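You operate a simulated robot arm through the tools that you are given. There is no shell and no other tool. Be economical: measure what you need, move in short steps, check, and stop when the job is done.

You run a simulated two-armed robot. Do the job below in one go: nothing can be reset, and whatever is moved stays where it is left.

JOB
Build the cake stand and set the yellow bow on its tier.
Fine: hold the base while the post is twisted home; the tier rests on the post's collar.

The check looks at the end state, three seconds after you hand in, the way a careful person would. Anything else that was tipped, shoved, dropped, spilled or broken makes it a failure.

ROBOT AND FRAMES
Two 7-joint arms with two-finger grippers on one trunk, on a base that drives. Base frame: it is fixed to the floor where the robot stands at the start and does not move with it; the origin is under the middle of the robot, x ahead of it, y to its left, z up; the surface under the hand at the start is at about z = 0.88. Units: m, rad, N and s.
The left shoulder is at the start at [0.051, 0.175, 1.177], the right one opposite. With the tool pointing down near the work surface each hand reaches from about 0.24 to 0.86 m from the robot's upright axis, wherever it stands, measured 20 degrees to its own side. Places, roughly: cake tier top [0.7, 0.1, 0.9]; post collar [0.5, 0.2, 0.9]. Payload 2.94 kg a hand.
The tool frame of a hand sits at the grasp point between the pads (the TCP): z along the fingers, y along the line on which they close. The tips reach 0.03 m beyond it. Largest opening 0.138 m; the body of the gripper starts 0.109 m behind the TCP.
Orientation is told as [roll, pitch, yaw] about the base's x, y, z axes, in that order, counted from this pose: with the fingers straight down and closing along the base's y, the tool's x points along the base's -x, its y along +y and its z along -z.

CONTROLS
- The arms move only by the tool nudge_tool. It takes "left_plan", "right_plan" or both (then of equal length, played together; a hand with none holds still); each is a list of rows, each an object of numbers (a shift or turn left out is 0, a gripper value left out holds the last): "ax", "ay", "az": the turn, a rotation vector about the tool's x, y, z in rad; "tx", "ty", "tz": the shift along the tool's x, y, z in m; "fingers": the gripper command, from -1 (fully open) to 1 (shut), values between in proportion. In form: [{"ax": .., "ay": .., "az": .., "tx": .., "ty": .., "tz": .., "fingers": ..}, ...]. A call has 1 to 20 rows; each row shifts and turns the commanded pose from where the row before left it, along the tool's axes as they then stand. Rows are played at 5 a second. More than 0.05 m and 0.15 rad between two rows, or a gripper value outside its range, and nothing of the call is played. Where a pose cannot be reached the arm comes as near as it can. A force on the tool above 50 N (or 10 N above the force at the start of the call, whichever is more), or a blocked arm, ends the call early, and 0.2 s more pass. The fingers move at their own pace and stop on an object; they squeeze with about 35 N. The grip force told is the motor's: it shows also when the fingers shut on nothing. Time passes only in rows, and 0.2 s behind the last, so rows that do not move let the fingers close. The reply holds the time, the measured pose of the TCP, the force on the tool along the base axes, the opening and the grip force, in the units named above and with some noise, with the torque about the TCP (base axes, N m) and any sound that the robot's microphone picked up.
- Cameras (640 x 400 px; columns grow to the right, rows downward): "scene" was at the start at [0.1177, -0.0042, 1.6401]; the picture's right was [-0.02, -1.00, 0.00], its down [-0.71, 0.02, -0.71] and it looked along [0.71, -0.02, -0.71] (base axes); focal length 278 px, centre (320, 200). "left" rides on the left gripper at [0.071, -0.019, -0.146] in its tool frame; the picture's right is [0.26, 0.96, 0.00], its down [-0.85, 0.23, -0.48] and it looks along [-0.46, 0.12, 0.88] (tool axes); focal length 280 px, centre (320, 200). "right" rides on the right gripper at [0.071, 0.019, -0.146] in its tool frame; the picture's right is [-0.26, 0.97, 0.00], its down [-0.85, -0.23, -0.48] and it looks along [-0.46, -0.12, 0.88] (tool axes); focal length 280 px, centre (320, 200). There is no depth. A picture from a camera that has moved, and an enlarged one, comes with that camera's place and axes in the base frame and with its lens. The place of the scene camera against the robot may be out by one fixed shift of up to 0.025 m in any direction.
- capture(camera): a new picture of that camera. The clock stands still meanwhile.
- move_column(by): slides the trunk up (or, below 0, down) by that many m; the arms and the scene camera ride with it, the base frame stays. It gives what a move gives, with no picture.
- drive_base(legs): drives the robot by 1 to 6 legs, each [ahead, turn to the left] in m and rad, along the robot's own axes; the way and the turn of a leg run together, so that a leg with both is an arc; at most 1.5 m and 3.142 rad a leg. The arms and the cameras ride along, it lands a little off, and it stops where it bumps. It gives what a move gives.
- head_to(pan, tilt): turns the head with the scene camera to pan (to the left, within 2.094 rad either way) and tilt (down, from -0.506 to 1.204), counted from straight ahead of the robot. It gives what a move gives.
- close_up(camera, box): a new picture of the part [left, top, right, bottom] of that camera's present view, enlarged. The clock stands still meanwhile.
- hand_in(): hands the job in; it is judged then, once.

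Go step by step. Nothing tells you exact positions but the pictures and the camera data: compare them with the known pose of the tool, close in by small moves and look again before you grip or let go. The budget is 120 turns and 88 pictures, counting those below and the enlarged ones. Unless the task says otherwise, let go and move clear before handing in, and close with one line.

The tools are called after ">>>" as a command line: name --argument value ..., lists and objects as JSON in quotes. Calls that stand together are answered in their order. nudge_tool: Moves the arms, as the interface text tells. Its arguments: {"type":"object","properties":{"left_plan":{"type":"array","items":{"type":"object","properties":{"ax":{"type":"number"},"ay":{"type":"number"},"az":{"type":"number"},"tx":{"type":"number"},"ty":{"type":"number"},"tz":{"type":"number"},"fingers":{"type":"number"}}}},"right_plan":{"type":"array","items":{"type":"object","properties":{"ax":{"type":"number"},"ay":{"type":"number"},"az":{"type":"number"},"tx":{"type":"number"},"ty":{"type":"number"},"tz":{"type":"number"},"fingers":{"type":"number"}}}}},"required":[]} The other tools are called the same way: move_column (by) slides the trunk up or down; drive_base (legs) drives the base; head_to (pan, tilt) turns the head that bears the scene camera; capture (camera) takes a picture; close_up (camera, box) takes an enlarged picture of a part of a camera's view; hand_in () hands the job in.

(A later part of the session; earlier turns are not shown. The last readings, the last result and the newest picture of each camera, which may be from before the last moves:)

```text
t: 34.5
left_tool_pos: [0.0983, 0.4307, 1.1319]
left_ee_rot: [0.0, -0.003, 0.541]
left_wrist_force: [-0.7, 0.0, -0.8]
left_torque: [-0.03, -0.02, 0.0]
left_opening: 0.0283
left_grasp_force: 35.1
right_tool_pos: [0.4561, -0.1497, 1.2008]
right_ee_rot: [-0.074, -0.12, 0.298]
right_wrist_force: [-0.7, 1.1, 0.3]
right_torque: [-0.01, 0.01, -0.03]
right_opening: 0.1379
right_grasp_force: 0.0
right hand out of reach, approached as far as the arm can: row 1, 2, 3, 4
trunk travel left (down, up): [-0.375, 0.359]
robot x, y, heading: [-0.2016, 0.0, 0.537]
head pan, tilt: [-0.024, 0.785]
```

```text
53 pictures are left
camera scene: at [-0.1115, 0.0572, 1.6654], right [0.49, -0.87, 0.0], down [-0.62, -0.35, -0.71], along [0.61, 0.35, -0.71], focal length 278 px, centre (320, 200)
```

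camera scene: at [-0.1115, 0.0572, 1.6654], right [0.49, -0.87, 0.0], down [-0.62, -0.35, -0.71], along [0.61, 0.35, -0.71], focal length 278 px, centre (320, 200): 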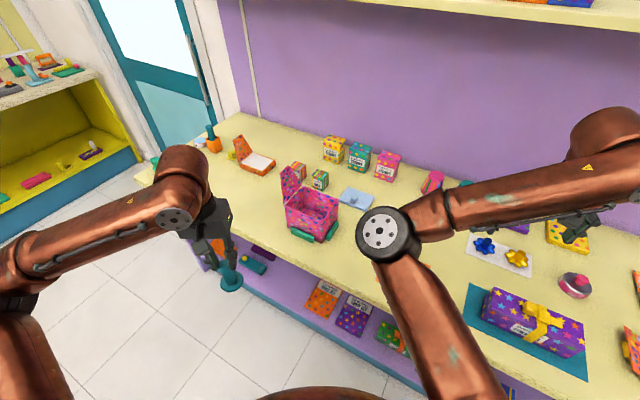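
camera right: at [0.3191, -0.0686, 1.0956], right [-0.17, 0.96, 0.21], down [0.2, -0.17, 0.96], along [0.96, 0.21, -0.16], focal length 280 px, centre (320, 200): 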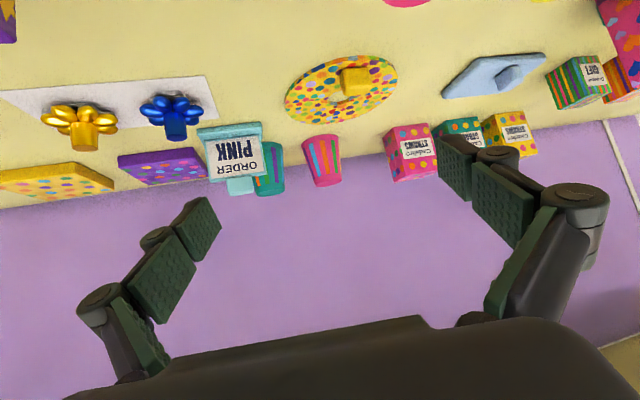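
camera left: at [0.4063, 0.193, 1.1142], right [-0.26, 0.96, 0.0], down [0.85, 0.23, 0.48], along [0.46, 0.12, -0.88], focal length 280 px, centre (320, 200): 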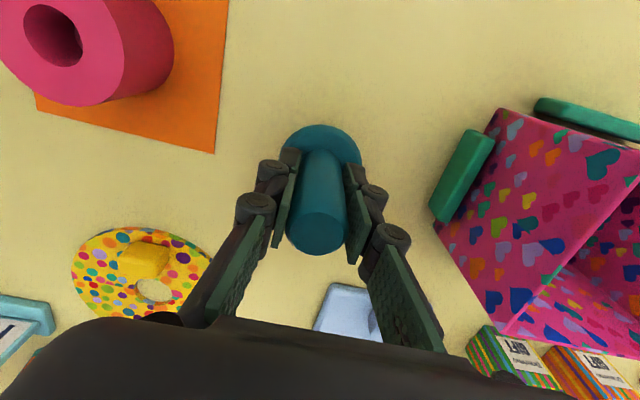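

>>> drive_base --legs '[[0, -0.44]]'

>>> capture --camera "scene"

```text
t: 36.2
left_tool_pos: [0.2502, 0.2658, 1.1336]
left_ee_rot: [0.0, -0.003, 0.11]
left_wrist_force: [0.5, -0.7, 0.2]
left_torque: [0.02, -0.01, 0.03]
left_opening: 0.0281
left_grasp_force: 34.5
right_tool_pos: [0.3326, -0.4103, 1.1998]
right_ee_rot: [-0.074, -0.121, -0.133]
right_wrist_force: [-0.1, -1.5, 0.9]
right_torque: [0.03, -0.02, 0.04]
right_opening: 0.1381
right_grasp_force: 0.0
trunk travel left (down, up): [-0.375, 0.359]
robot x, y, heading: [-0.2014, 0.0026, 0.107]
head pan, tilt: [-0.024, 0.785]
```

```text
52 pictures are left
camera scene: at [-0.0957, 0.0077, 1.6655], right [0.09, -1.0, 0.0], down [-0.71, -0.06, -0.71], along [0.7, 0.06, -0.71], focal length 278 px, centre (320, 200)
```

scene: 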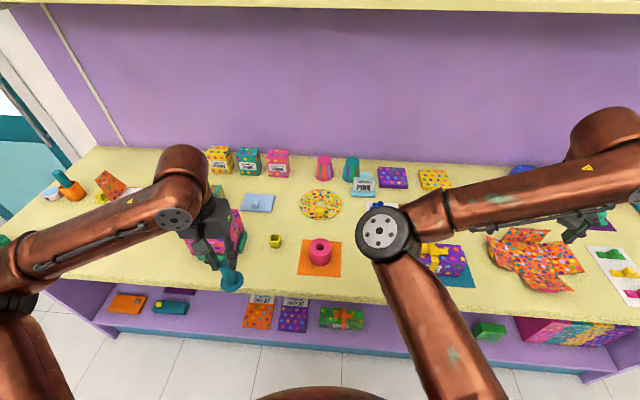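

>>> nudge_tool --left_plan '[{"tx": -0.0273, "ty": -0.0386}, {"tx": -0.0273, "ty": -0.0386}, {"tx": -0.0273, "ty": -0.0386}, {"tx": -0.0273, "ty": -0.0386}, {"tx": -0.0273, "ty": -0.0386}, {"tx": -0.0273, "ty": -0.0386}, {"az": 0.11}, {}]'

>>> capture --camera "left"

>>> capture --camera "scene"

```text
t: 38.0
left_tool_pos: [0.4397, 0.0547, 1.1302]
left_ee_rot: [0.002, -0.005, -0.001]
left_wrist_force: [-0.6, 0.2, -0.7]
left_torque: [0.03, 0.0, -0.01]
left_opening: 0.0283
left_grasp_force: 34.9
right_tool_pos: [0.3336, -0.4114, 1.199]
right_ee_rot: [-0.073, -0.119, -0.133]
right_wrist_force: [-0.5, -0.3, -0.3]
right_torque: [0.04, 0.04, 0.01]
right_opening: 0.1379
right_grasp_force: 0.1
trunk travel left (down, up): [-0.375, 0.359]
robot x, y, heading: [-0.2038, -0.0017, 0.11]
head pan, tilt: [-0.024, 0.785]
```

```text
51 pictures are left
camera left: at [0.367, 0.0364, 1.2773], right [-0.26, 0.97, 0.0], down [0.85, 0.23, 0.48], along [0.46, 0.13, -0.88], focal length 280 px, centre (320, 200)
```

left: 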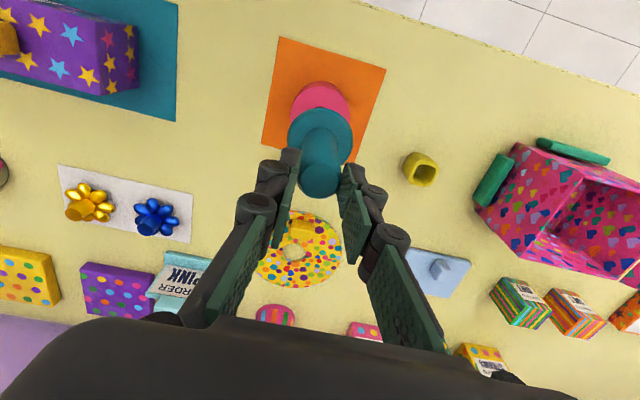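

```text
50 pictures are left
camera scene: at [-0.0952, 0.0068, 1.6654], right [0.09, -1.0, 0.0], down [-0.71, -0.06, -0.71], along [0.7, 0.06, -0.71], focal length 278 px, centre (320, 200)
```

scene: 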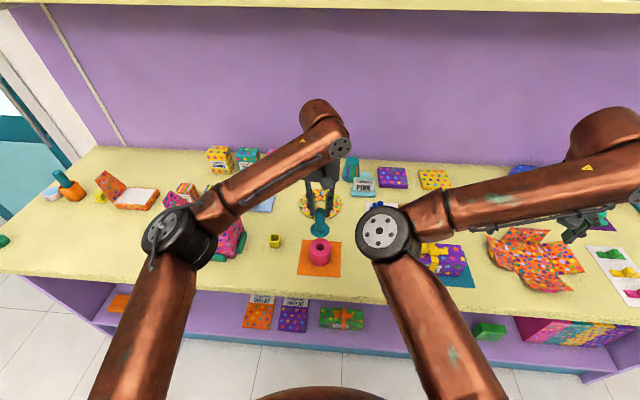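

The post has slid down in my grip: its top is now about 15 mm below the TCP, but it is still held. I'll zoom in to align it with the base.

>>> close_up --camera "left" --box '[250, 60, 400, 210]'

>>> close_up --camera "scene" --box '[270, 140, 370, 280]'

```text
2.67 times, centred on (325, 135) of left
camera zoom: at [0.367, 0.0364, 1.2773], right [-0.26, 0.97, 0.0], down [0.85, 0.23, 0.48], along [0.46, 0.13, -0.88], focal length 748 px, centre (307, 373)
```

zoom: 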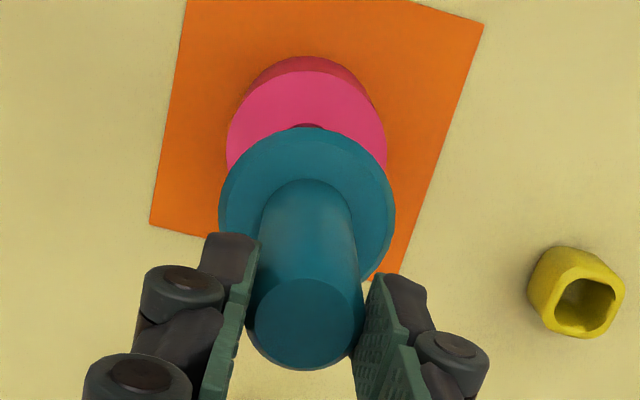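

```text
2.86 times, centred on (320, 210) of scene
camera zoom: at [-0.0952, 0.0068, 1.6654], right [0.09, -1.0, 0.0], down [-0.71, -0.06, -0.71], along [0.7, 0.06, -0.71], focal length 794 px, centre (320, 171)
```

zoom: 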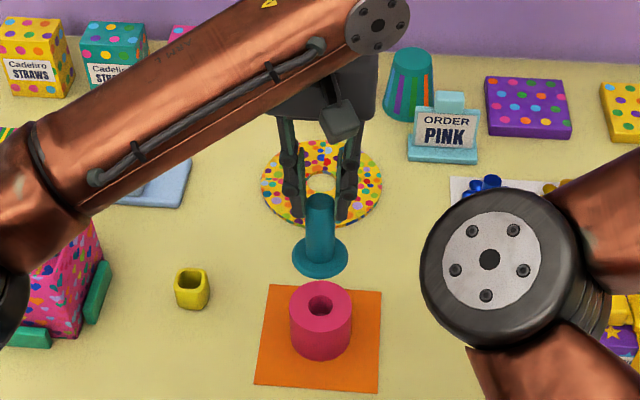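

>>> nudge_tool --left_plan '[{"tx": 0.005, "ty": -0.001}, {"tz": 0.015}, {}]'

>>> close_up --camera "left" --box '[250, 60, 400, 210]'

>>> close_up --camera "scene" --box '[280, 180, 360, 280]'

```text
t: 38.8
left_tool_pos: [0.4322, 0.0546, 1.1185]
left_ee_rot: [0.0, -0.002, 0.0]
left_wrist_force: [-0.7, 0.2, -0.4]
left_torque: [0.03, 0.02, 0.0]
left_opening: 0.0283
left_grasp_force: 35.7
right_tool_pos: [0.3326, -0.4104, 1.1992]
right_ee_rot: [-0.073, -0.121, -0.132]
right_wrist_force: [-0.1, -0.3, -0.4]
right_torque: [-0.02, 0.01, 0.02]
right_opening: 0.1379
right_grasp_force: 0.1
trunk travel left (down, up): [-0.375, 0.359]
robot x, y, heading: [-0.2031, 0.0003, 0.11]
head pan, tilt: [-0.024, 0.785]
```

```text
2.67 times, centred on (325, 135) of left
camera zoom: at [0.3594, 0.0353, 1.2648], right [-0.26, 0.96, 0.0], down [0.85, 0.23, 0.48], along [0.46, 0.12, -0.88], focal length 748 px, centre (307, 373)
```

zoom: 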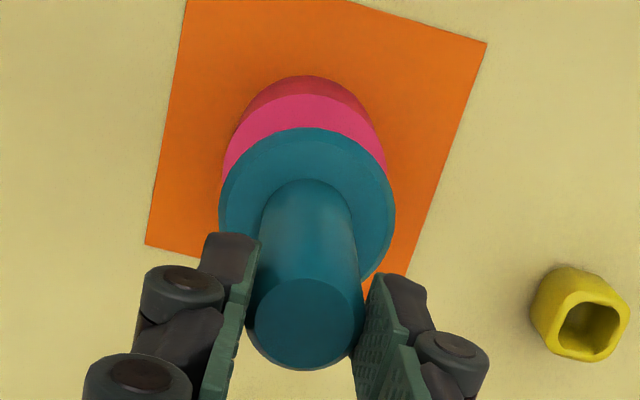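

```text
4.00 times, centred on (320, 230) of scene
camera zoom: at [-0.0963, 0.008, 1.6656], right [0.09, -1.0, 0.0], down [-0.7, -0.06, -0.71], along [0.7, 0.06, -0.71], focal length 1111 px, centre (320, 80)
```

zoom: 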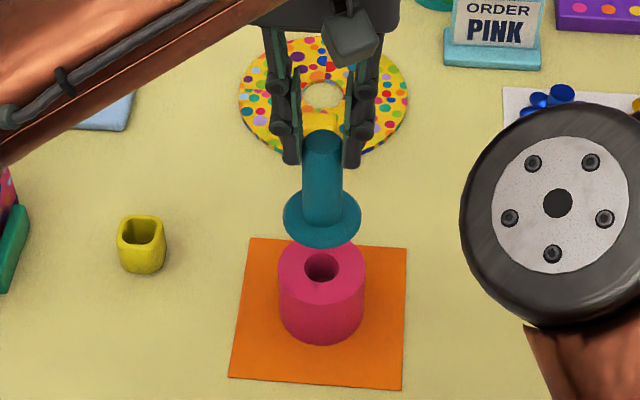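

>>> nudge_tool --left_plan '[{"tx": -0.003}, {"tz": 0.01}, {"tz": 0.01}, {}]'

>>> close_up --camera "left" --box '[250, 60, 400, 210]'

>>> close_up --camera "scene" --box '[280, 180, 360, 280]'

```text
t: 39.8
left_tool_pos: [0.4362, 0.0539, 1.0985]
left_ee_rot: [0.001, -0.003, 0.001]
left_wrist_force: [-1.1, -0.5, -0.1]
left_torque: [-0.01, 0.0, -0.02]
left_opening: 0.0281
left_grasp_force: 34.7
right_tool_pos: [0.3335, -0.4111, 1.2004]
right_ee_rot: [-0.074, -0.12, -0.132]
right_wrist_force: [0.6, -0.7, 0.4]
right_torque: [0.01, 0.04, 0.03]
right_opening: 0.1381
right_grasp_force: 0.0
trunk travel left (down, up): [-0.375, 0.359]
robot x, y, heading: [-0.2004, -0.0002, 0.108]
head pan, tilt: [-0.024, 0.785]
```

```text
2.67 times, centred on (325, 135) of left
camera zoom: at [0.3635, 0.0356, 1.2444], right [-0.26, 0.96, 0.0], down [0.85, 0.23, 0.48], along [0.46, 0.13, -0.88], focal length 748 px, centre (307, 373)
```

zoom: 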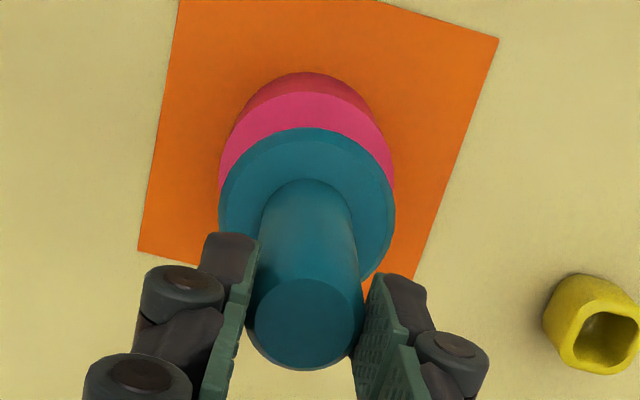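

```text
4.00 times, centred on (320, 230) of scene
camera zoom: at [-0.0957, 0.0079, 1.6655], right [0.09, -1.0, 0.0], down [-0.71, -0.06, -0.71], along [0.7, 0.06, -0.71], focal length 1111 px, centre (320, 80)
```

zoom: 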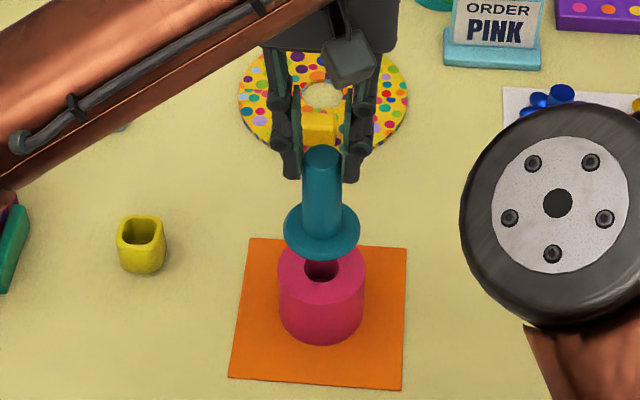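

>>> nudge_tool --left_plan '[{"tz": 0.008, "tx": 0.001}, {"tz": 0.008}, {"tz": 0.006}, {}]'

>>> close_up --camera "scene" --box '[280, 180, 360, 280]'

```text
t: 40.8
left_tool_pos: [0.4351, 0.0516, 1.0767]
left_ee_rot: [-0.002, -0.004, 0.0]
left_wrist_force: [-0.4, 0.2, 0.0]
left_torque: [0.01, 0.01, 0.0]
left_opening: 0.0283
left_grasp_force: 35.3
right_tool_pos: [0.3332, -0.4107, 1.1994]
right_ee_rot: [-0.075, -0.12, -0.133]
right_wrist_force: [-0.5, 0.0, -0.7]
right_torque: [0.05, 0.01, -0.01]
right_opening: 0.138
right_grasp_force: 0.0
trunk travel left (down, up): [-0.375, 0.359]
robot x, y, heading: [-0.1991, -0.0007, 0.112]
head pan, tilt: [-0.024, 0.785]
```

```text
4.00 times, centred on (320, 230) of scene
camera zoom: at [-0.0957, 0.008, 1.6655], right [0.09, -1.0, 0.0], down [-0.71, -0.06, -0.71], along [0.7, 0.06, -0.71], focal length 1111 px, centre (320, 80)
```

zoom: 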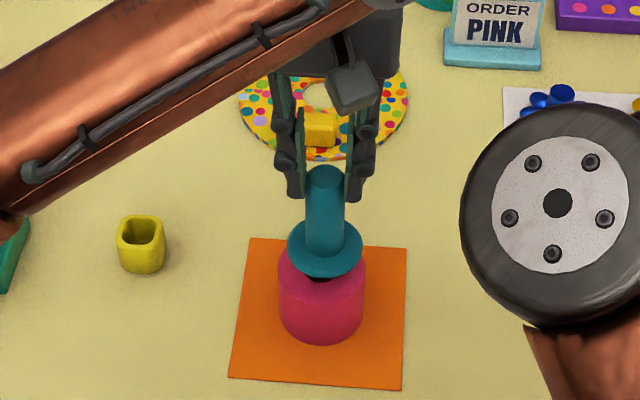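

>>> nudge_tool --left_plan '[{"ty": 0.0015}, {"tz": 0.005}, {"tz": 0.005}, {"tz": 0.003}, {}]'

>>> close_up --camera "scene" --box '[280, 180, 360, 280]'

>>> close_up --camera "left" --box '[250, 60, 400, 210]'

```text
t: 42.0
left_tool_pos: [0.4355, 0.0536, 1.0627]
left_ee_rot: [-0.001, -0.003, -0.001]
left_wrist_force: [1.0, 0.0, -0.3]
left_torque: [-0.01, -0.25, 0.01]
left_opening: 0.0282
left_grasp_force: 34.8
right_tool_pos: [0.3334, -0.4113, 1.2002]
right_ee_rot: [-0.072, -0.12, -0.132]
right_wrist_force: [0.1, 0.0, 0.1]
right_torque: [-0.02, 0.01, 0.01]
right_opening: 0.1384
right_grasp_force: 0.1
trunk travel left (down, up): [-0.375, 0.359]
robot x, y, heading: [-0.2014, -0.0049, 0.112]
head pan, tilt: [-0.024, 0.785]
```

```text
4.00 times, centred on (320, 230) of scene
camera zoom: at [-0.0955, 0.0079, 1.6655], right [0.09, -1.0, 0.0], down [-0.71, -0.06, -0.71], along [0.7, 0.06, -0.71], focal length 1111 px, centre (320, 80)
```

zoom: 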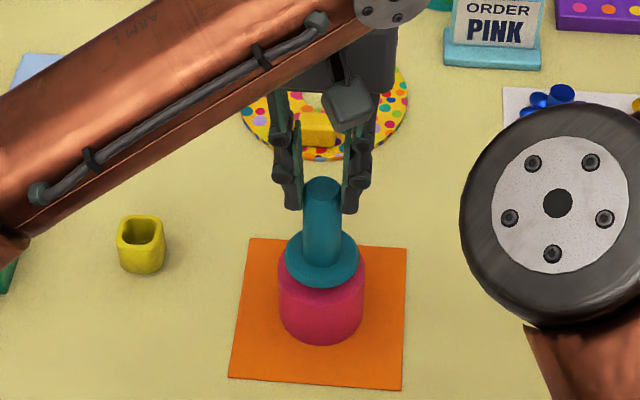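

```text
2.67 times, centred on (325, 135) of left
camera zoom: at [0.3635, 0.0356, 1.209], right [-0.26, 0.96, 0.0], down [0.85, 0.23, 0.48], along [0.46, 0.12, -0.88], focal length 748 px, centre (307, 373)
```

zoom: 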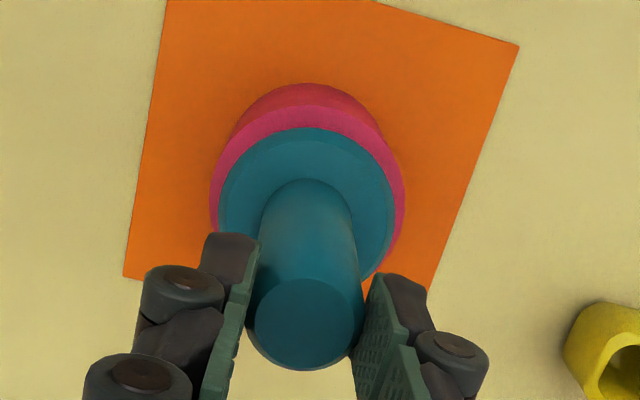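

>>> nudge_tool --left_plan '[{"tz": 0.003}, {"tz": 0.003}, {}]'

```text
t: 42.8
left_tool_pos: [0.4361, 0.0539, 1.0579]
left_ee_rot: [0.0, -0.005, -0.001]
left_wrist_force: [1.8, 0.0, 0.0]
left_torque: [0.03, -0.31, -0.02]
left_opening: 0.0282
left_grasp_force: 34.8
right_tool_pos: [0.3333, -0.4113, 1.2008]
right_ee_rot: [-0.074, -0.121, -0.132]
right_wrist_force: [0.4, -0.2, -0.2]
right_torque: [-0.01, 0.0, -0.03]
right_opening: 0.1384
right_grasp_force: 0.0
trunk travel left (down, up): [-0.375, 0.359]
robot x, y, heading: [-0.2014, 0.0017, 0.113]
head pan, tilt: [-0.024, 0.785]
```

>>> nudge_tool --left_plan '[{"tx": -0.0015}, {"tz": 0.003}, {"tz": 0.003}, {}]'

>>> close_up --camera "scene" --box '[280, 180, 360, 280]'

```text
t: 43.8
left_tool_pos: [0.4364, 0.0545, 1.0507]
left_ee_rot: [-0.001, -0.003, 0.001]
left_wrist_force: [-0.4, 0.0, -0.1]
left_torque: [-0.07, -0.15, 0.04]
left_opening: 0.0283
left_grasp_force: 35.0
right_tool_pos: [0.3337, -0.4107, 1.2002]
right_ee_rot: [-0.074, -0.12, -0.133]
right_wrist_force: [0.9, -0.4, 0.7]
right_torque: [0.02, 0.0, -0.03]
right_opening: 0.1382
right_grasp_force: 0.0
trunk travel left (down, up): [-0.375, 0.359]
robot x, y, heading: [-0.2004, 0.0012, 0.113]
head pan, tilt: [-0.024, 0.785]
```

```text
4.00 times, centred on (320, 230) of scene
camera zoom: at [-0.0956, 0.008, 1.6655], right [0.09, -1.0, 0.0], down [-0.71, -0.06, -0.71], along [0.7, 0.06, -0.71], focal length 1111 px, centre (320, 80)
```

zoom: 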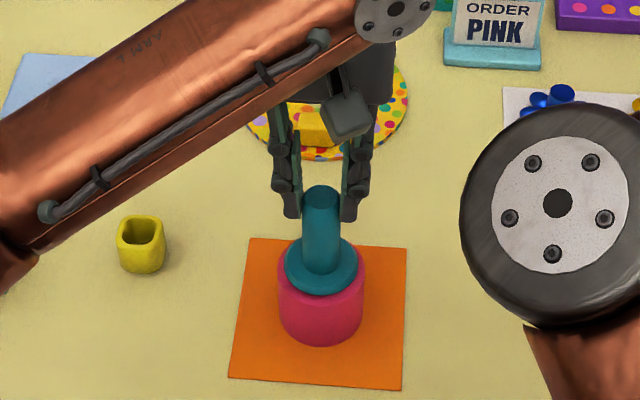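

>>> nudge_tool --left_plan '[{"tz": 0.003}, {"tz": 0.003}, {}]'

>>> nudge_tool --left_plan '[{"tz": 0.002}, {"tz": 0.002}, {}]'

>>> close_up --camera "left" --box '[250, 60, 400, 210]'

```text
t: 44.6
left_tool_pos: [0.4354, 0.0545, 1.0489]
left_ee_rot: [0.0, -0.009, 0.002]
left_wrist_force: [5.0, 1.0, 25.3]
left_torque: [0.02, -0.25, -0.11]
left_opening: 0.0285
left_grasp_force: 34.8
right_tool_pos: [0.3306, -0.4117, 1.2004]
right_ee_rot: [-0.075, -0.123, -0.132]
right_wrist_force: [-0.3, 0.7, 0.2]
right_torque: [-0.01, 0.01, 0.0]
right_opening: 0.1378
right_grasp_force: 0.1
trunk travel left (down, up): [-0.375, 0.359]
robot x, y, heading: [-0.2034, 0.0004, 0.111]
head pan, tilt: [-0.024, 0.785]
```

```text
t: 45.4
left_tool_pos: [0.4354, 0.0527, 1.0434]
left_ee_rot: [0.0, -0.006, 0.001]
left_wrist_force: [0.0, 1.3, 25.6]
left_torque: [0.05, 0.01, -0.11]
left_opening: 0.0279
left_grasp_force: 35.2
right_tool_pos: [0.3312, -0.4114, 1.2011]
right_ee_rot: [-0.072, -0.122, -0.132]
right_wrist_force: [-0.6, -0.7, 0.1]
right_torque: [0.0, 0.0, -0.02]
right_opening: 0.1377
right_grasp_force: 0.0
trunk travel left (down, up): [-0.375, 0.359]
robot x, y, heading: [-0.2044, 0.0009, 0.109]
head pan, tilt: [-0.024, 0.785]
```

```text
2.67 times, centred on (325, 135) of left
camera zoom: at [0.3623, 0.0365, 1.189], right [-0.26, 0.96, 0.0], down [0.85, 0.23, 0.48], along [0.46, 0.12, -0.88], focal length 748 px, centre (307, 373)
```

zoom: 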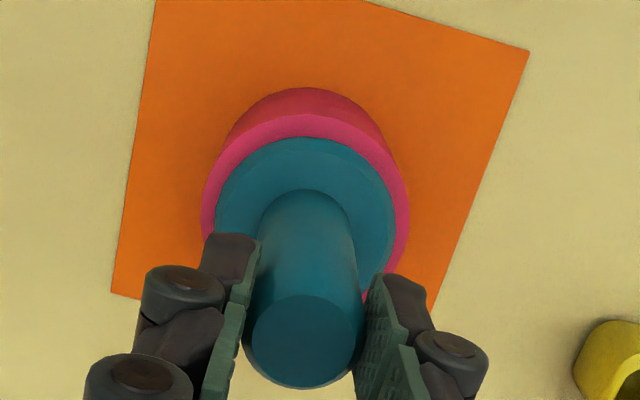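

The post is in the hole and pressing at 25 N. I'll release it gently, lift clear and look at how it sits.

>>> nudge_tool --left_plan '[{"tz": -0.003}, {"fingers": -1}, {}, {}, {}, {}, {}, {}]'

>>> nudge_tool --left_plan '[{"tz": -0.04}, {"tz": -0.04}, {"ty": 0.05}, {"ty": 0.05}, {"ty": 0.05}, {}]'

>>> close_up --camera "scene" --box '[280, 180, 360, 280]'

>>> capture --camera "left"

```text
t: 47.2
left_tool_pos: [0.4364, 0.0535, 1.0448]
left_ee_rot: [0.0, -0.003, -0.002]
left_wrist_force: [-0.8, -0.3, -0.4]
left_torque: [-0.02, -0.03, -0.02]
left_opening: 0.1379
left_grasp_force: 0.1
right_tool_pos: [0.3339, -0.4105, 1.2003]
right_ee_rot: [-0.073, -0.118, -0.134]
right_wrist_force: [0.1, -0.1, 0.4]
right_torque: [0.0, -0.01, 0.01]
right_opening: 0.1379
right_grasp_force: 0.0
trunk travel left (down, up): [-0.375, 0.359]
robot x, y, heading: [-0.2017, -0.0019, 0.112]
head pan, tilt: [-0.024, 0.785]
```

```text
t: 48.6
left_tool_pos: [0.4326, 0.205, 1.1253]
left_ee_rot: [0.003, -0.004, 0.0]
left_wrist_force: [0.2, -1.3, 0.1]
left_torque: [0.08, -0.01, -0.06]
left_opening: 0.138
left_grasp_force: 0.2
right_tool_pos: [0.3342, -0.4121, 1.2004]
right_ee_rot: [-0.072, -0.121, -0.133]
right_wrist_force: [-0.4, 0.5, 0.3]
right_torque: [0.07, -0.02, -0.01]
right_opening: 0.1382
right_grasp_force: 0.0
trunk travel left (down, up): [-0.375, 0.359]
robot x, y, heading: [-0.201, -0.0022, 0.108]
head pan, tilt: [-0.024, 0.785]
```

```text
4.00 times, centred on (320, 230) of scene
camera zoom: at [-0.0955, 0.0062, 1.6655], right [0.09, -1.0, 0.0], down [-0.71, -0.06, -0.71], along [0.7, 0.06, -0.71], focal length 1111 px, centre (320, 80)
```

zoom: 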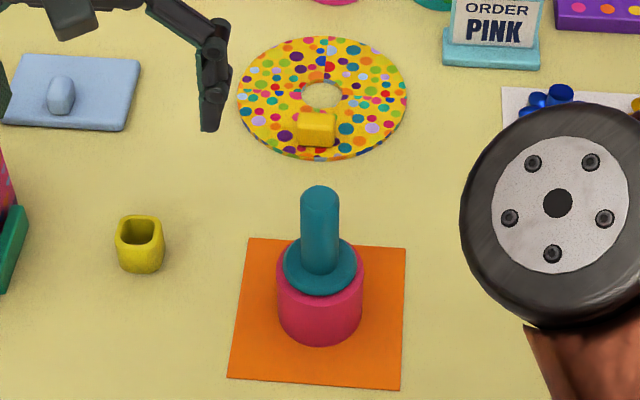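

```text
37 pictures are left
camera left: at [0.3605, 0.1863, 1.2718], right [-0.26, 0.97, 0.0], down [0.85, 0.23, 0.48], along [0.46, 0.13, -0.88], focal length 280 px, centre (320, 200)
```

left: 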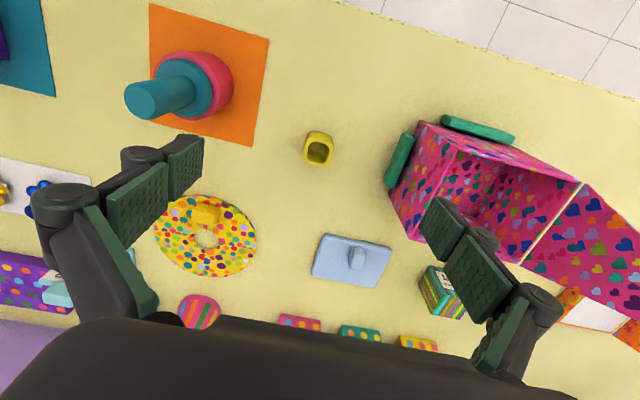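

The post stands loosely in the base with its collar close to the rim. I'll yaw and tilt the left hand so that it can come at the base from its left.

>>> nudge_tool --left_plan '[{"az": 0.15}, {"az": 0.15}, {"az": 0.15}, {"az": 0.15}, {"az": 0.15}, {"az": 0.15}, {"ay": -0.14}, {"ay": -0.14}, {"ay": -0.14}, {"ay": -0.14}, {"ay": -0.14}, {"ay": -0.14}, {}]'

>>> capture --camera "scene"

```text
t: 51.4
left_tool_pos: [0.4364, 0.2035, 1.1249]
left_ee_rot: [0.005, -0.842, -0.906]
left_wrist_force: [-0.2, -0.7, -0.7]
left_torque: [0.02, -0.01, 0.02]
left_opening: 0.1382
left_grasp_force: 0.1
right_tool_pos: [0.3341, -0.4114, 1.2002]
right_ee_rot: [-0.073, -0.121, -0.131]
right_wrist_force: [0.0, -0.4, -1.6]
right_torque: [0.03, -0.01, -0.01]
right_opening: 0.1381
right_grasp_force: 0.1
trunk travel left (down, up): [-0.375, 0.359]
robot x, y, heading: [-0.2014, -0.0033, 0.112]
head pan, tilt: [-0.024, 0.785]
```

```text
36 pictures are left
camera scene: at [-0.0956, 0.0074, 1.6655], right [0.09, -1.0, 0.0], down [-0.71, -0.06, -0.71], along [0.7, 0.06, -0.71], focal length 278 px, centre (320, 200)
```

scene: 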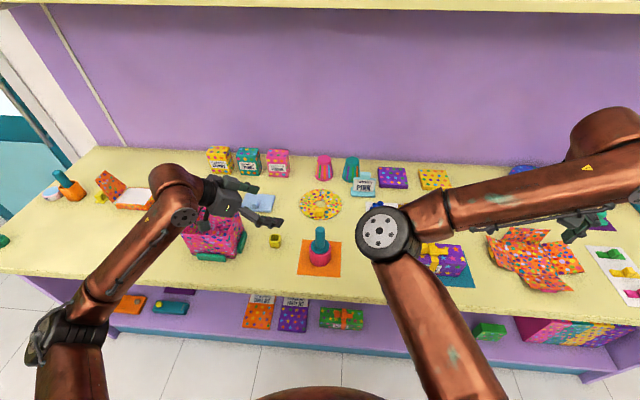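

>>> nudge_tool --left_plan '[{"tx": 0.0196, "ty": -0.0232, "tz": 0.0317}, {"tx": 0.0196, "ty": -0.0232, "tz": 0.0317}, {"tx": 0.0196, "ty": -0.0232, "tz": 0.0317}, {"tx": 0.0196, "ty": -0.0232, "tz": 0.0317}, {}]'

>>> capture --camera "left"

```text
t: 52.6
left_tool_pos: [0.3882, 0.1102, 0.9817]
left_ee_rot: [0.004, -0.841, -0.903]
left_wrist_force: [-0.5, 0.4, -0.7]
left_torque: [-0.01, 0.01, -0.01]
left_opening: 0.1379
left_grasp_force: 0.0
right_tool_pos: [0.3335, -0.4103, 1.1992]
right_ee_rot: [-0.075, -0.12, -0.133]
right_wrist_force: [0.6, 0.1, 0.4]
right_torque: [-0.01, 0.01, -0.02]
right_opening: 0.1379
right_grasp_force: 0.1
trunk travel left (down, up): [-0.375, 0.359]
robot x, y, heading: [-0.201, -0.0028, 0.109]
head pan, tilt: [-0.024, 0.785]
```

```text
35 pictures are left
camera left: at [0.2744, 0.2215, 1.0273], right [0.65, 0.74, -0.19], down [0.31, -0.02, 0.95], along [0.7, -0.68, -0.24], focal length 280 px, centre (320, 200)
```

left: 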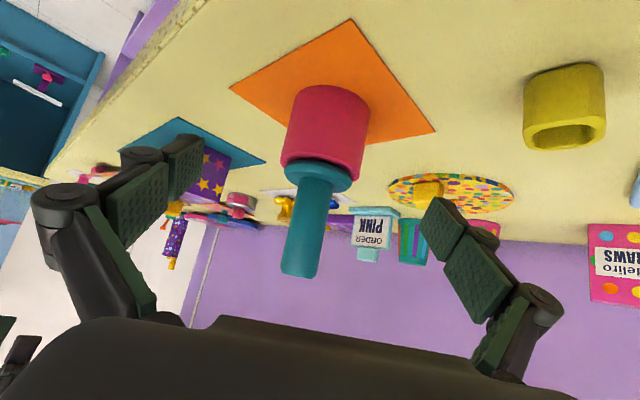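

>>> nudge_tool --left_plan '[{"tz": 0.035, "ty": 0.004}, {"tz": 0.035}, {"tz": 0.03}, {}]'

>>> capture --camera "left"

>>> close_up --camera "scene" --box '[240, 180, 400, 280]'

```text
t: 53.6
left_tool_pos: [0.438, 0.0584, 0.9172]
left_ee_rot: [0.005, -0.843, -0.903]
left_wrist_force: [-0.2, 0.1, -0.4]
left_torque: [-0.03, 0.03, 0.0]
left_opening: 0.1381
left_grasp_force: 0.0
right_tool_pos: [0.3332, -0.4103, 1.2011]
right_ee_rot: [-0.073, -0.121, -0.133]
right_wrist_force: [0.4, -0.8, -0.2]
right_torque: [0.0, -0.04, 0.03]
right_opening: 0.138
right_grasp_force: 0.0
trunk travel left (down, up): [-0.375, 0.359]
robot x, y, heading: [-0.2007, -0.0014, 0.113]
head pan, tilt: [-0.024, 0.785]
```

```text
34 pictures are left
camera left: at [0.3246, 0.1696, 0.9619], right [0.65, 0.74, -0.19], down [0.31, -0.02, 0.95], along [0.7, -0.68, -0.24], focal length 280 px, centre (320, 200)
```

left: 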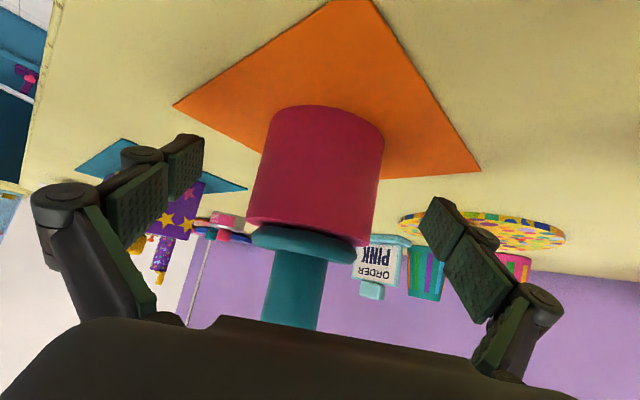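

```text
4.00 times, centred on (320, 230) of scene
camera zoom: at [-0.0965, 0.0086, 1.6656], right [0.09, -1.0, 0.0], down [-0.7, -0.06, -0.71], along [0.7, 0.06, -0.71], focal length 1111 px, centre (320, 80)
```

zoom: 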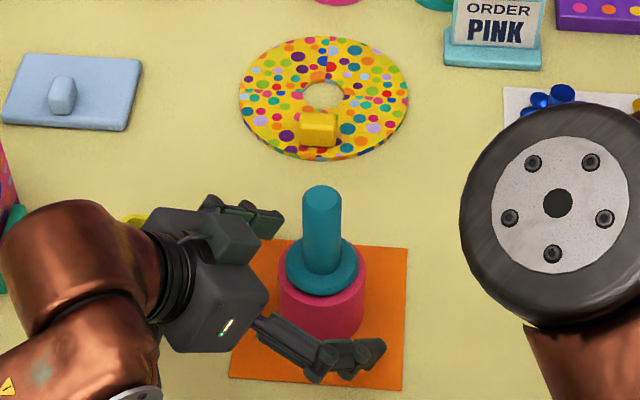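

>>> nudge_tool --left_plan '[{"fingers": 1}, {}, {}, {}, {}, {}, {}, {}]'

>>> capture --camera "left"

```text
t: 55.4
left_tool_pos: [0.4384, 0.0582, 0.9166]
left_ee_rot: [0.004, -0.84, -0.901]
left_wrist_force: [-2.2, -2.3, 0.0]
left_torque: [-0.23, 0.18, -0.03]
left_opening: 0.0795
left_grasp_force: 35.0
right_tool_pos: [0.3324, -0.4114, 1.2002]
right_ee_rot: [-0.073, -0.121, -0.132]
right_wrist_force: [0.5, -0.5, 0.1]
right_torque: [-0.02, 0.0, -0.02]
right_opening: 0.1384
right_grasp_force: 0.0
trunk travel left (down, up): [-0.375, 0.359]
robot x, y, heading: [-0.1996, -0.0002, 0.111]
head pan, tilt: [-0.024, 0.785]
```

```text
32 pictures are left
camera left: at [0.3246, 0.1692, 0.962], right [0.65, 0.74, -0.19], down [0.31, -0.02, 0.95], along [0.7, -0.68, -0.24], focal length 280 px, centre (320, 200)
```

left: 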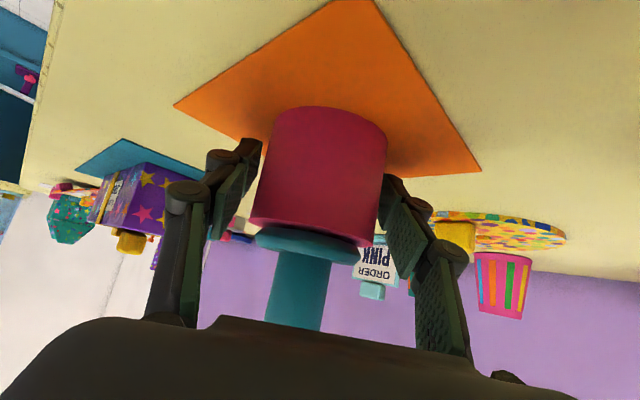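

The base is held (80 mm wide). Next I'll bring the right hand over the post with the tool vertical and the fingers partly open, in stages.

>>> nudge_tool --right_plan '[{"ax": -0.073, "fingers": 0.13}, {"ay": 0.12}, {"az": 0.123}, {"az": 0.123}, {"az": 0.123}, {"tx": 0.0132, "ty": 0.0461}, {"tx": 0.0132, "ty": 0.0461}, {"tx": 0.0132, "ty": 0.0461}, {"tx": 0.0132, "ty": 0.0461}, {"tx": 0.0132, "ty": 0.0461}, {"tx": 0.0132, "ty": 0.0461}, {"tx": 0.0132, "ty": 0.0461}, {}]'

>>> capture --camera "scene"

```text
t: 58.2
left_tool_pos: [0.4379, 0.0597, 0.9167]
left_ee_rot: [0.006, -0.841, -0.902]
left_wrist_force: [-2.8, 2.0, 3.3]
left_torque: [-0.12, 0.06, -0.02]
left_opening: 0.0794
left_grasp_force: 35.2
right_tool_pos: [0.4061, -0.0823, 1.1991]
right_ee_rot: [0.0, -0.001, -0.5]
right_wrist_force: [0.4, -0.7, 0.3]
right_torque: [0.05, -0.02, 0.0]
right_opening: 0.0599
right_grasp_force: 0.1
trunk travel left (down, up): [-0.375, 0.359]
robot x, y, heading: [-0.2003, 0.001, 0.112]
head pan, tilt: [-0.024, 0.785]
```

```text
31 pictures are left
camera scene: at [-0.0968, 0.0083, 1.6656], right [0.09, -1.0, 0.0], down [-0.7, -0.06, -0.71], along [0.7, 0.06, -0.71], focal length 278 px, centre (320, 200)
```

scene: 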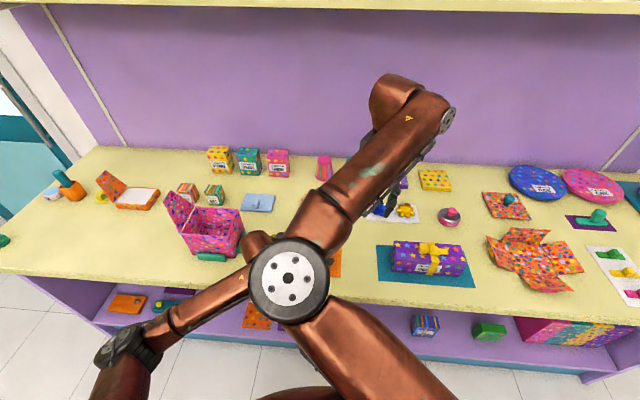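

>>> nudge_tool --right_plan '[{"tx": 0.0132, "ty": 0.0461}, {"tx": 0.0132, "ty": 0.0461}, {"tx": 0.013, "ty": 0.045}, {}]'

>>> capture --camera "right"

>>> capture --camera "scene"

```text
t: 59.2
left_tool_pos: [0.4373, 0.0587, 0.9171]
left_ee_rot: [0.002, -0.843, -0.902]
left_wrist_force: [3.1, -0.3, 1.5]
left_torque: [-0.08, -0.16, 0.08]
left_opening: 0.0794
left_grasp_force: 34.4
right_tool_pos: [0.4276, -0.0475, 1.2101]
right_ee_rot: [0.0, -0.001, -0.496]
right_wrist_force: [0.1, 0.3, -0.1]
right_torque: [0.03, -0.02, 0.0]
right_opening: 0.06
right_grasp_force: 0.0
right hand out of reach, approached as far as the arm can: row 1, 2, 3
trunk travel left (down, up): [-0.375, 0.359]
robot x, y, heading: [-0.2016, 0.0, 0.108]
head pan, tilt: [-0.024, 0.785]
```

```text
30 pictures are left
camera right: at [0.3744, 0.005, 1.3554], right [0.69, 0.72, 0.0], down [0.64, -0.61, 0.48], along [0.34, -0.33, -0.88], focal length 280 px, centre (320, 200)
```

right: 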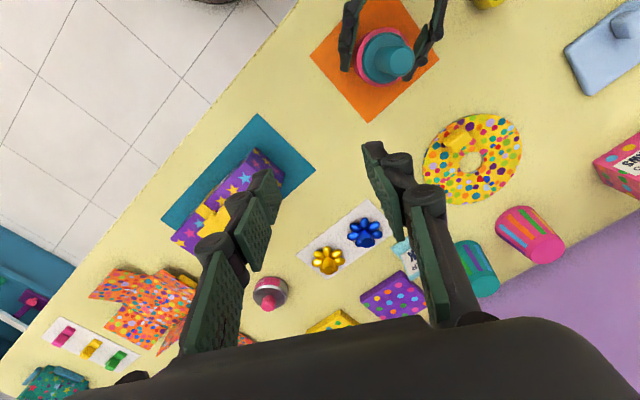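

```text
29 pictures are left
camera scene: at [-0.0956, 0.0084, 1.6655], right [0.09, -1.0, 0.0], down [-0.71, -0.06, -0.71], along [0.7, 0.06, -0.71], focal length 278 px, centre (320, 200)
```

scene: 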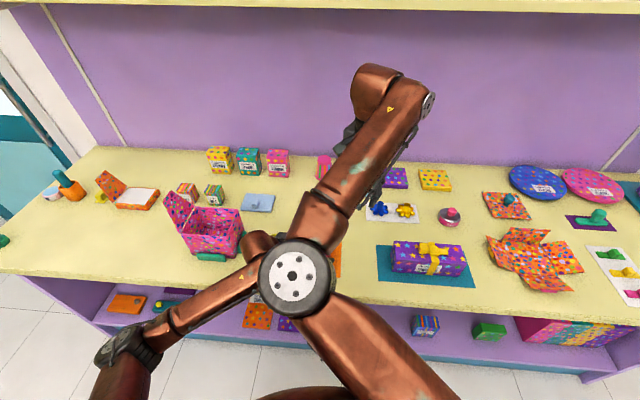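

The right hand stops short at this heading. I'll let go of the base, raise both hands, turn the robot 0.32 rad left and re-grip.

>>> nudge_tool --right_plan '[{"ty": -0.046}, {"ty": -0.046}, {"ty": -0.046}, {}, {}, {}, {}, {}, {}, {}, {}, {}, {}]' --left_plan '[{"fingers": -1}, {}, {}, {}, {}, {"tz": -0.035}, {"tz": -0.035}, {"tz": -0.035}, {"tx": -0.03, "tz": -0.03}, {"tx": -0.03, "tz": -0.03}, {"tx": -0.03, "tz": -0.03}, {"tx": -0.03, "tz": -0.03}, {}]'

>>> drive_base --legs '[[0, 0.32]]'

>>> capture --camera "scene"

```text
t: 62.0
left_tool_pos: [0.3843, 0.1264, 1.1507]
left_ee_rot: [0.002, -0.842, -0.901]
left_wrist_force: [0.6, -0.3, 0.2]
left_torque: [-0.01, 0.0, -0.02]
left_opening: 0.1381
left_grasp_force: 0.1
right_tool_pos: [0.3585, -0.1698, 1.2115]
right_ee_rot: [0.001, -0.003, -0.503]
right_wrist_force: [-0.2, 0.3, -0.5]
right_torque: [-0.01, -0.01, 0.03]
right_opening: 0.0601
right_grasp_force: 0.1
trunk travel left (down, up): [-0.375, 0.359]
robot x, y, heading: [-0.2004, 0.0007, 0.11]
head pan, tilt: [-0.024, 0.785]
```

```text
t: 63.4
left_tool_pos: [0.3145, 0.3049, 1.1498]
left_ee_rot: [0.004, -0.844, -0.58]
left_wrist_force: [0.2, 0.2, 0.0]
left_torque: [-0.01, 0.0, -0.04]
left_opening: 0.138
left_grasp_force: 0.0
right_tool_pos: [0.3827, 0.0168, 1.2114]
right_ee_rot: [-0.001, -0.001, -0.18]
right_wrist_force: [-0.2, 0.3, 0.3]
right_torque: [-0.06, 0.0, 0.01]
right_opening: 0.06
right_grasp_force: 0.0
trunk travel left (down, up): [-0.375, 0.359]
robot x, y, heading: [-0.1981, 0.0005, 0.434]
head pan, tilt: [-0.024, 0.785]
```

```text
28 pictures are left
camera scene: at [-0.1059, 0.0453, 1.6655], right [0.4, -0.92, 0.0], down [-0.65, -0.28, -0.71], along [0.65, 0.28, -0.71], focal length 278 px, centre (320, 200)
```

scene: 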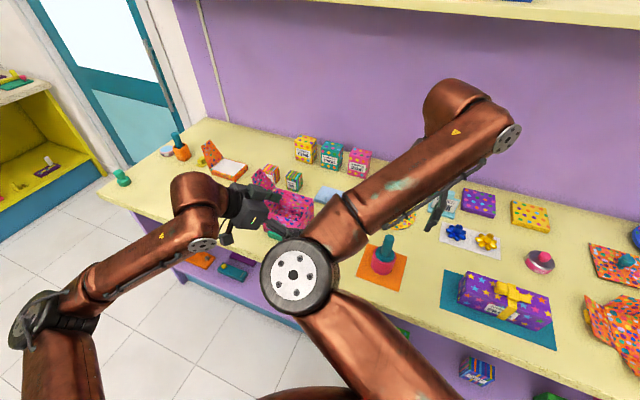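

>>> nudge_tool --right_plan '[{"tx": -0.023, "ty": 0.0245}, {"tx": -0.023, "ty": 0.0245}, {"az": 0.12}, {}]'

>>> capture --camera "right"

```text
t: 64.4
left_tool_pos: [0.3141, 0.3044, 1.1502]
left_ee_rot: [0.003, -0.842, -0.581]
left_wrist_force: [0.0, 0.5, -0.4]
left_torque: [-0.04, 0.03, -0.04]
left_opening: 0.1379
left_grasp_force: 0.1
right_tool_pos: [0.4371, 0.0562, 1.2134]
right_ee_rot: [0.0, -0.002, -0.302]
right_wrist_force: [0.6, -0.9, 0.2]
right_torque: [0.0, 0.02, -0.02]
right_opening: 0.0599
right_grasp_force: 0.1
trunk travel left (down, up): [-0.375, 0.359]
robot x, y, heading: [-0.2006, 0.0007, 0.435]
head pan, tilt: [-0.024, 0.785]
```

```text
27 pictures are left
camera right: at [0.3767, 0.0975, 1.3583], right [0.54, 0.84, 0.0], down [0.74, -0.47, 0.48], along [0.4, -0.26, -0.88], focal length 280 px, centre (320, 200)
```

right: 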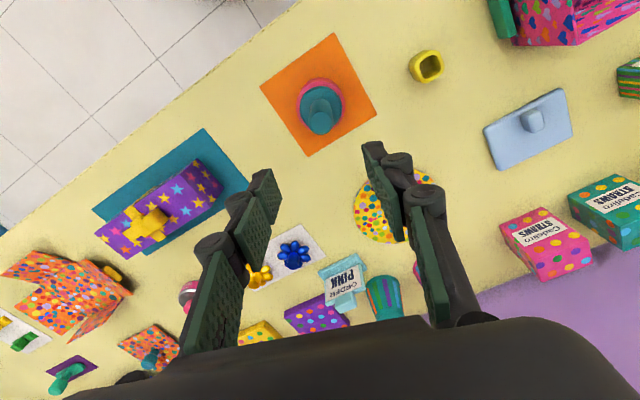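

Right-hand reach is now fine, and the post axis is near (0.440, 0.056). I'll bring the left hand back in to hold the base.

>>> nudge_tool --left_plan '[{"ty": -0.046}, {"ty": -0.046}, {"ty": -0.046}, {"tx": 0.003, "tz": 0.045}, {"tx": 0.003, "tz": 0.045}, {"tx": 0.003, "tz": 0.045}, {"tx": 0.003, "tz": 0.045}, {"tx": 0.003, "tz": 0.045}, {}]'

>>> capture --camera "left"

```text
t: 66.4
left_tool_pos: [0.3731, 0.1037, 0.9868]
left_ee_rot: [0.005, -0.845, -0.581]
left_wrist_force: [-0.1, 0.6, -1.2]
left_torque: [0.01, -0.03, -0.02]
left_opening: 0.138
left_grasp_force: 0.1
right_tool_pos: [0.437, 0.0569, 1.2129]
right_ee_rot: [0.0, -0.001, -0.301]
right_wrist_force: [-0.3, -0.5, -0.3]
right_torque: [-0.03, -0.01, 0.04]
right_opening: 0.06
right_grasp_force: 0.0
trunk travel left (down, up): [-0.375, 0.359]
robot x, y, heading: [-0.2009, -0.001, 0.434]
head pan, tilt: [-0.024, 0.785]
```

```text
26 pictures are left
camera left: at [0.2306, 0.174, 1.0306], right [0.38, 0.9, -0.19], down [0.3, 0.08, 0.95], along [0.87, -0.42, -0.24], focal length 280 px, centre (320, 200)
```

left: 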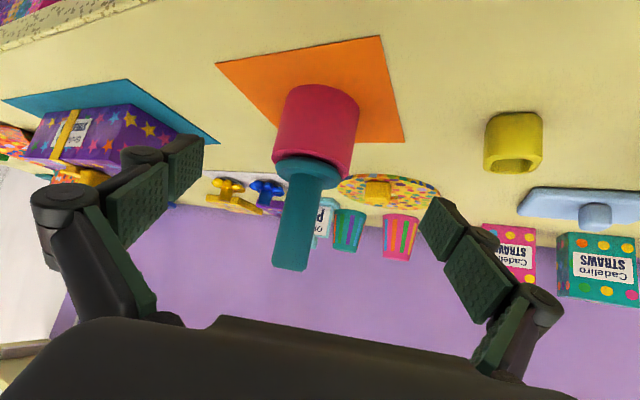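

>>> nudge_tool --left_plan '[{"tz": 0.036, "ty": -0.001}, {"tz": 0.036}, {"tz": 0.034}, {"fingers": 1}, {}, {}, {}, {}, {}, {}, {}]'

>>> capture --camera "left"

>>> close_up --camera "right" --box '[240, 50, 400, 150]'

```text
t: 68.8
left_tool_pos: [0.4377, 0.0602, 0.9168]
left_ee_rot: [0.002, -0.842, -0.581]
left_wrist_force: [-0.7, -2.1, 1.5]
left_torque: [0.03, 0.07, 0.15]
left_opening: 0.0702
left_grasp_force: 34.8
right_tool_pos: [0.4378, 0.0554, 1.2133]
right_ee_rot: [0.001, -0.002, -0.299]
right_wrist_force: [0.1, 0.1, 0.1]
right_torque: [0.02, -0.02, 0.0]
right_opening: 0.0599
right_grasp_force: 0.0
trunk travel left (down, up): [-0.375, 0.359]
robot x, y, heading: [-0.2032, -0.0001, 0.433]
head pan, tilt: [-0.024, 0.785]
```

```text
25 pictures are left
camera left: at [0.295, 0.1289, 0.9621], right [0.38, 0.9, -0.19], down [0.3, 0.08, 0.95], along [0.87, -0.42, -0.24], focal length 280 px, centre (320, 200)
```

left: 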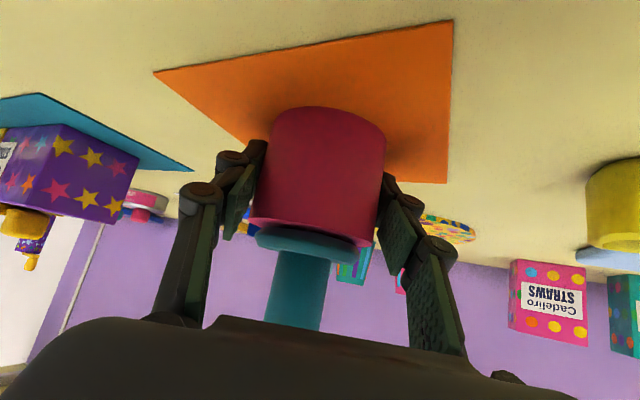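

```text
4.00 times, centred on (320, 100) of right
camera zoom: at [0.3763, 0.0967, 1.3585], right [0.54, 0.84, 0.0], down [0.74, -0.47, 0.48], along [0.4, -0.26, -0.88], focal length 1122 px, centre (320, 600)
```

zoom: 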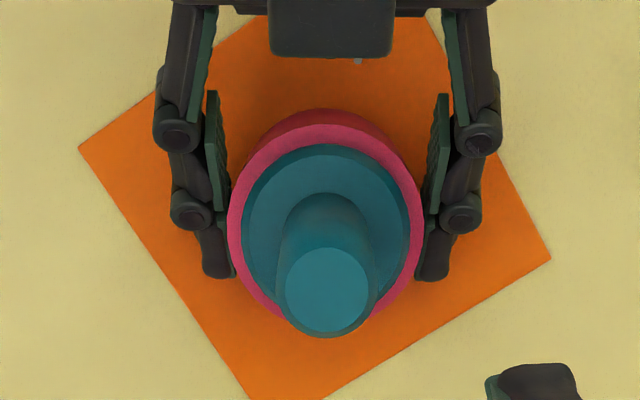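

The base is held at 70 mm, the post stands concentric in it, and the right hand is above. I'll lower the right hand around the shaft and grip.

>>> nudge_tool --right_plan '[{"tz": 0.042, "tx": -0.002}, {"tz": 0.042}, {"tz": 0.042}, {"tz": 0.042}, {"tz": 0.04}, {}]'

>>> capture --camera "right"

```text
t: 70.2
left_tool_pos: [0.4369, 0.0588, 0.9137]
left_ee_rot: [0.005, -0.839, -0.581]
left_wrist_force: [6.6, -2.5, 20.1]
left_torque: [-0.5, -0.72, 0.21]
left_opening: 0.0694
left_grasp_force: 35.2
right_tool_pos: [0.4698, 0.0448, 1.0168]
right_ee_rot: [0.004, -0.007, -0.295]
right_wrist_force: [0.1, -0.3, -1.0]
right_torque: [0.03, -0.01, -0.01]
right_opening: 0.0603
right_grasp_force: 0.0
right hand out of reach, approached as far as the arm can: row 3, 4, 5
trunk travel left (down, up): [-0.375, 0.359]
robot x, y, heading: [-0.2018, 0.0007, 0.431]
head pan, tilt: [-0.024, 0.785]
```

```text
23 pictures are left
camera right: at [0.4076, 0.0836, 1.1619], right [0.53, 0.85, 0.01], down [0.74, -0.47, 0.48], along [0.41, -0.25, -0.88], focal length 280 px, centre (320, 200)
```

right: 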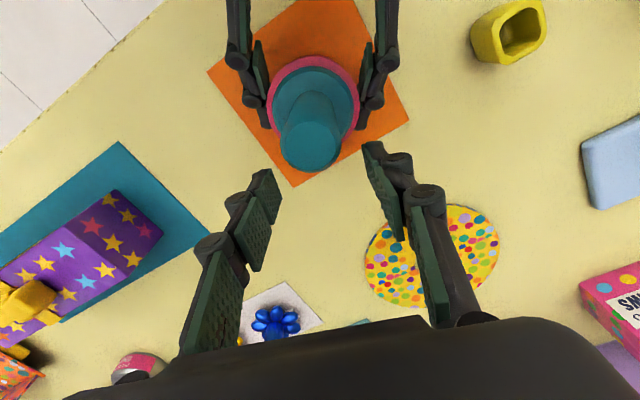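

The right arm ran out of fold and pressed on the left arm. I'll raise it, release the base, back the robot up 0.11 m and repeat with more room.

>>> nudge_tool --right_plan '[{"tz": -0.045}, {"tz": -0.045}, {"tz": -0.045}, {"tz": -0.045}, {}, {}, {}, {}, {}, {}, {}, {}, {}, {}]' --left_plan '[{}, {}, {}, {}, {"fingers": -1}, {}, {}, {}, {}, {"tz": -0.035}, {"tz": -0.035}, {"tz": -0.035}, {"tz": -0.015}, {}]'

>>> drive_base --legs '[[-0.11, 0]]'

>>> capture --camera "scene"

```text
t: 73.2
left_tool_pos: [0.3604, 0.1075, 0.9969]
left_ee_rot: [0.004, -0.841, -0.578]
left_wrist_force: [-1.0, 0.3, -0.2]
left_torque: [-0.01, 0.02, 0.02]
left_opening: 0.1383
left_grasp_force: 0.1
right_tool_pos: [0.4711, 0.0401, 1.1936]
right_ee_rot: [0.0, -0.002, -0.301]
right_wrist_force: [-0.5, 0.2, 0.4]
right_torque: [-0.02, 0.06, 0.03]
right_opening: 0.06
right_grasp_force: 0.0
trunk travel left (down, up): [-0.375, 0.359]
robot x, y, heading: [-0.2007, -0.0034, 0.434]
head pan, tilt: [-0.024, 0.785]
```

```text
t: 74.4
left_tool_pos: [0.281, 0.0727, 0.9882]
left_ee_rot: [-0.026, -0.828, -0.552]
left_wrist_force: [-0.8, 1.3, 1.0]
left_torque: [0.01, -0.07, 0.03]
left_opening: 0.1379
left_grasp_force: 0.1
right_tool_pos: [0.3968, 0.0051, 1.1811]
right_ee_rot: [-0.016, 0.02, -0.299]
right_wrist_force: [-1.1, -1.9, -1.4]
right_torque: [0.22, -0.22, 0.01]
right_opening: 0.06
right_grasp_force: 0.0
trunk travel left (down, up): [-0.375, 0.359]
robot x, y, heading: [-0.3023, -0.0468, 0.432]
head pan, tilt: [-0.024, 0.785]
```

```text
22 pictures are left
camera scene: at [-0.155, 0.0209, 1.6658], right [0.4, -0.92, 0.0], down [-0.67, -0.29, -0.68], along [0.63, 0.27, -0.73], focal length 278 px, centre (320, 200)
```

scene: 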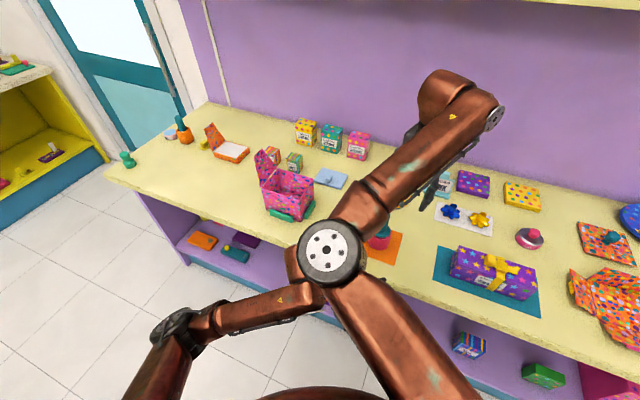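

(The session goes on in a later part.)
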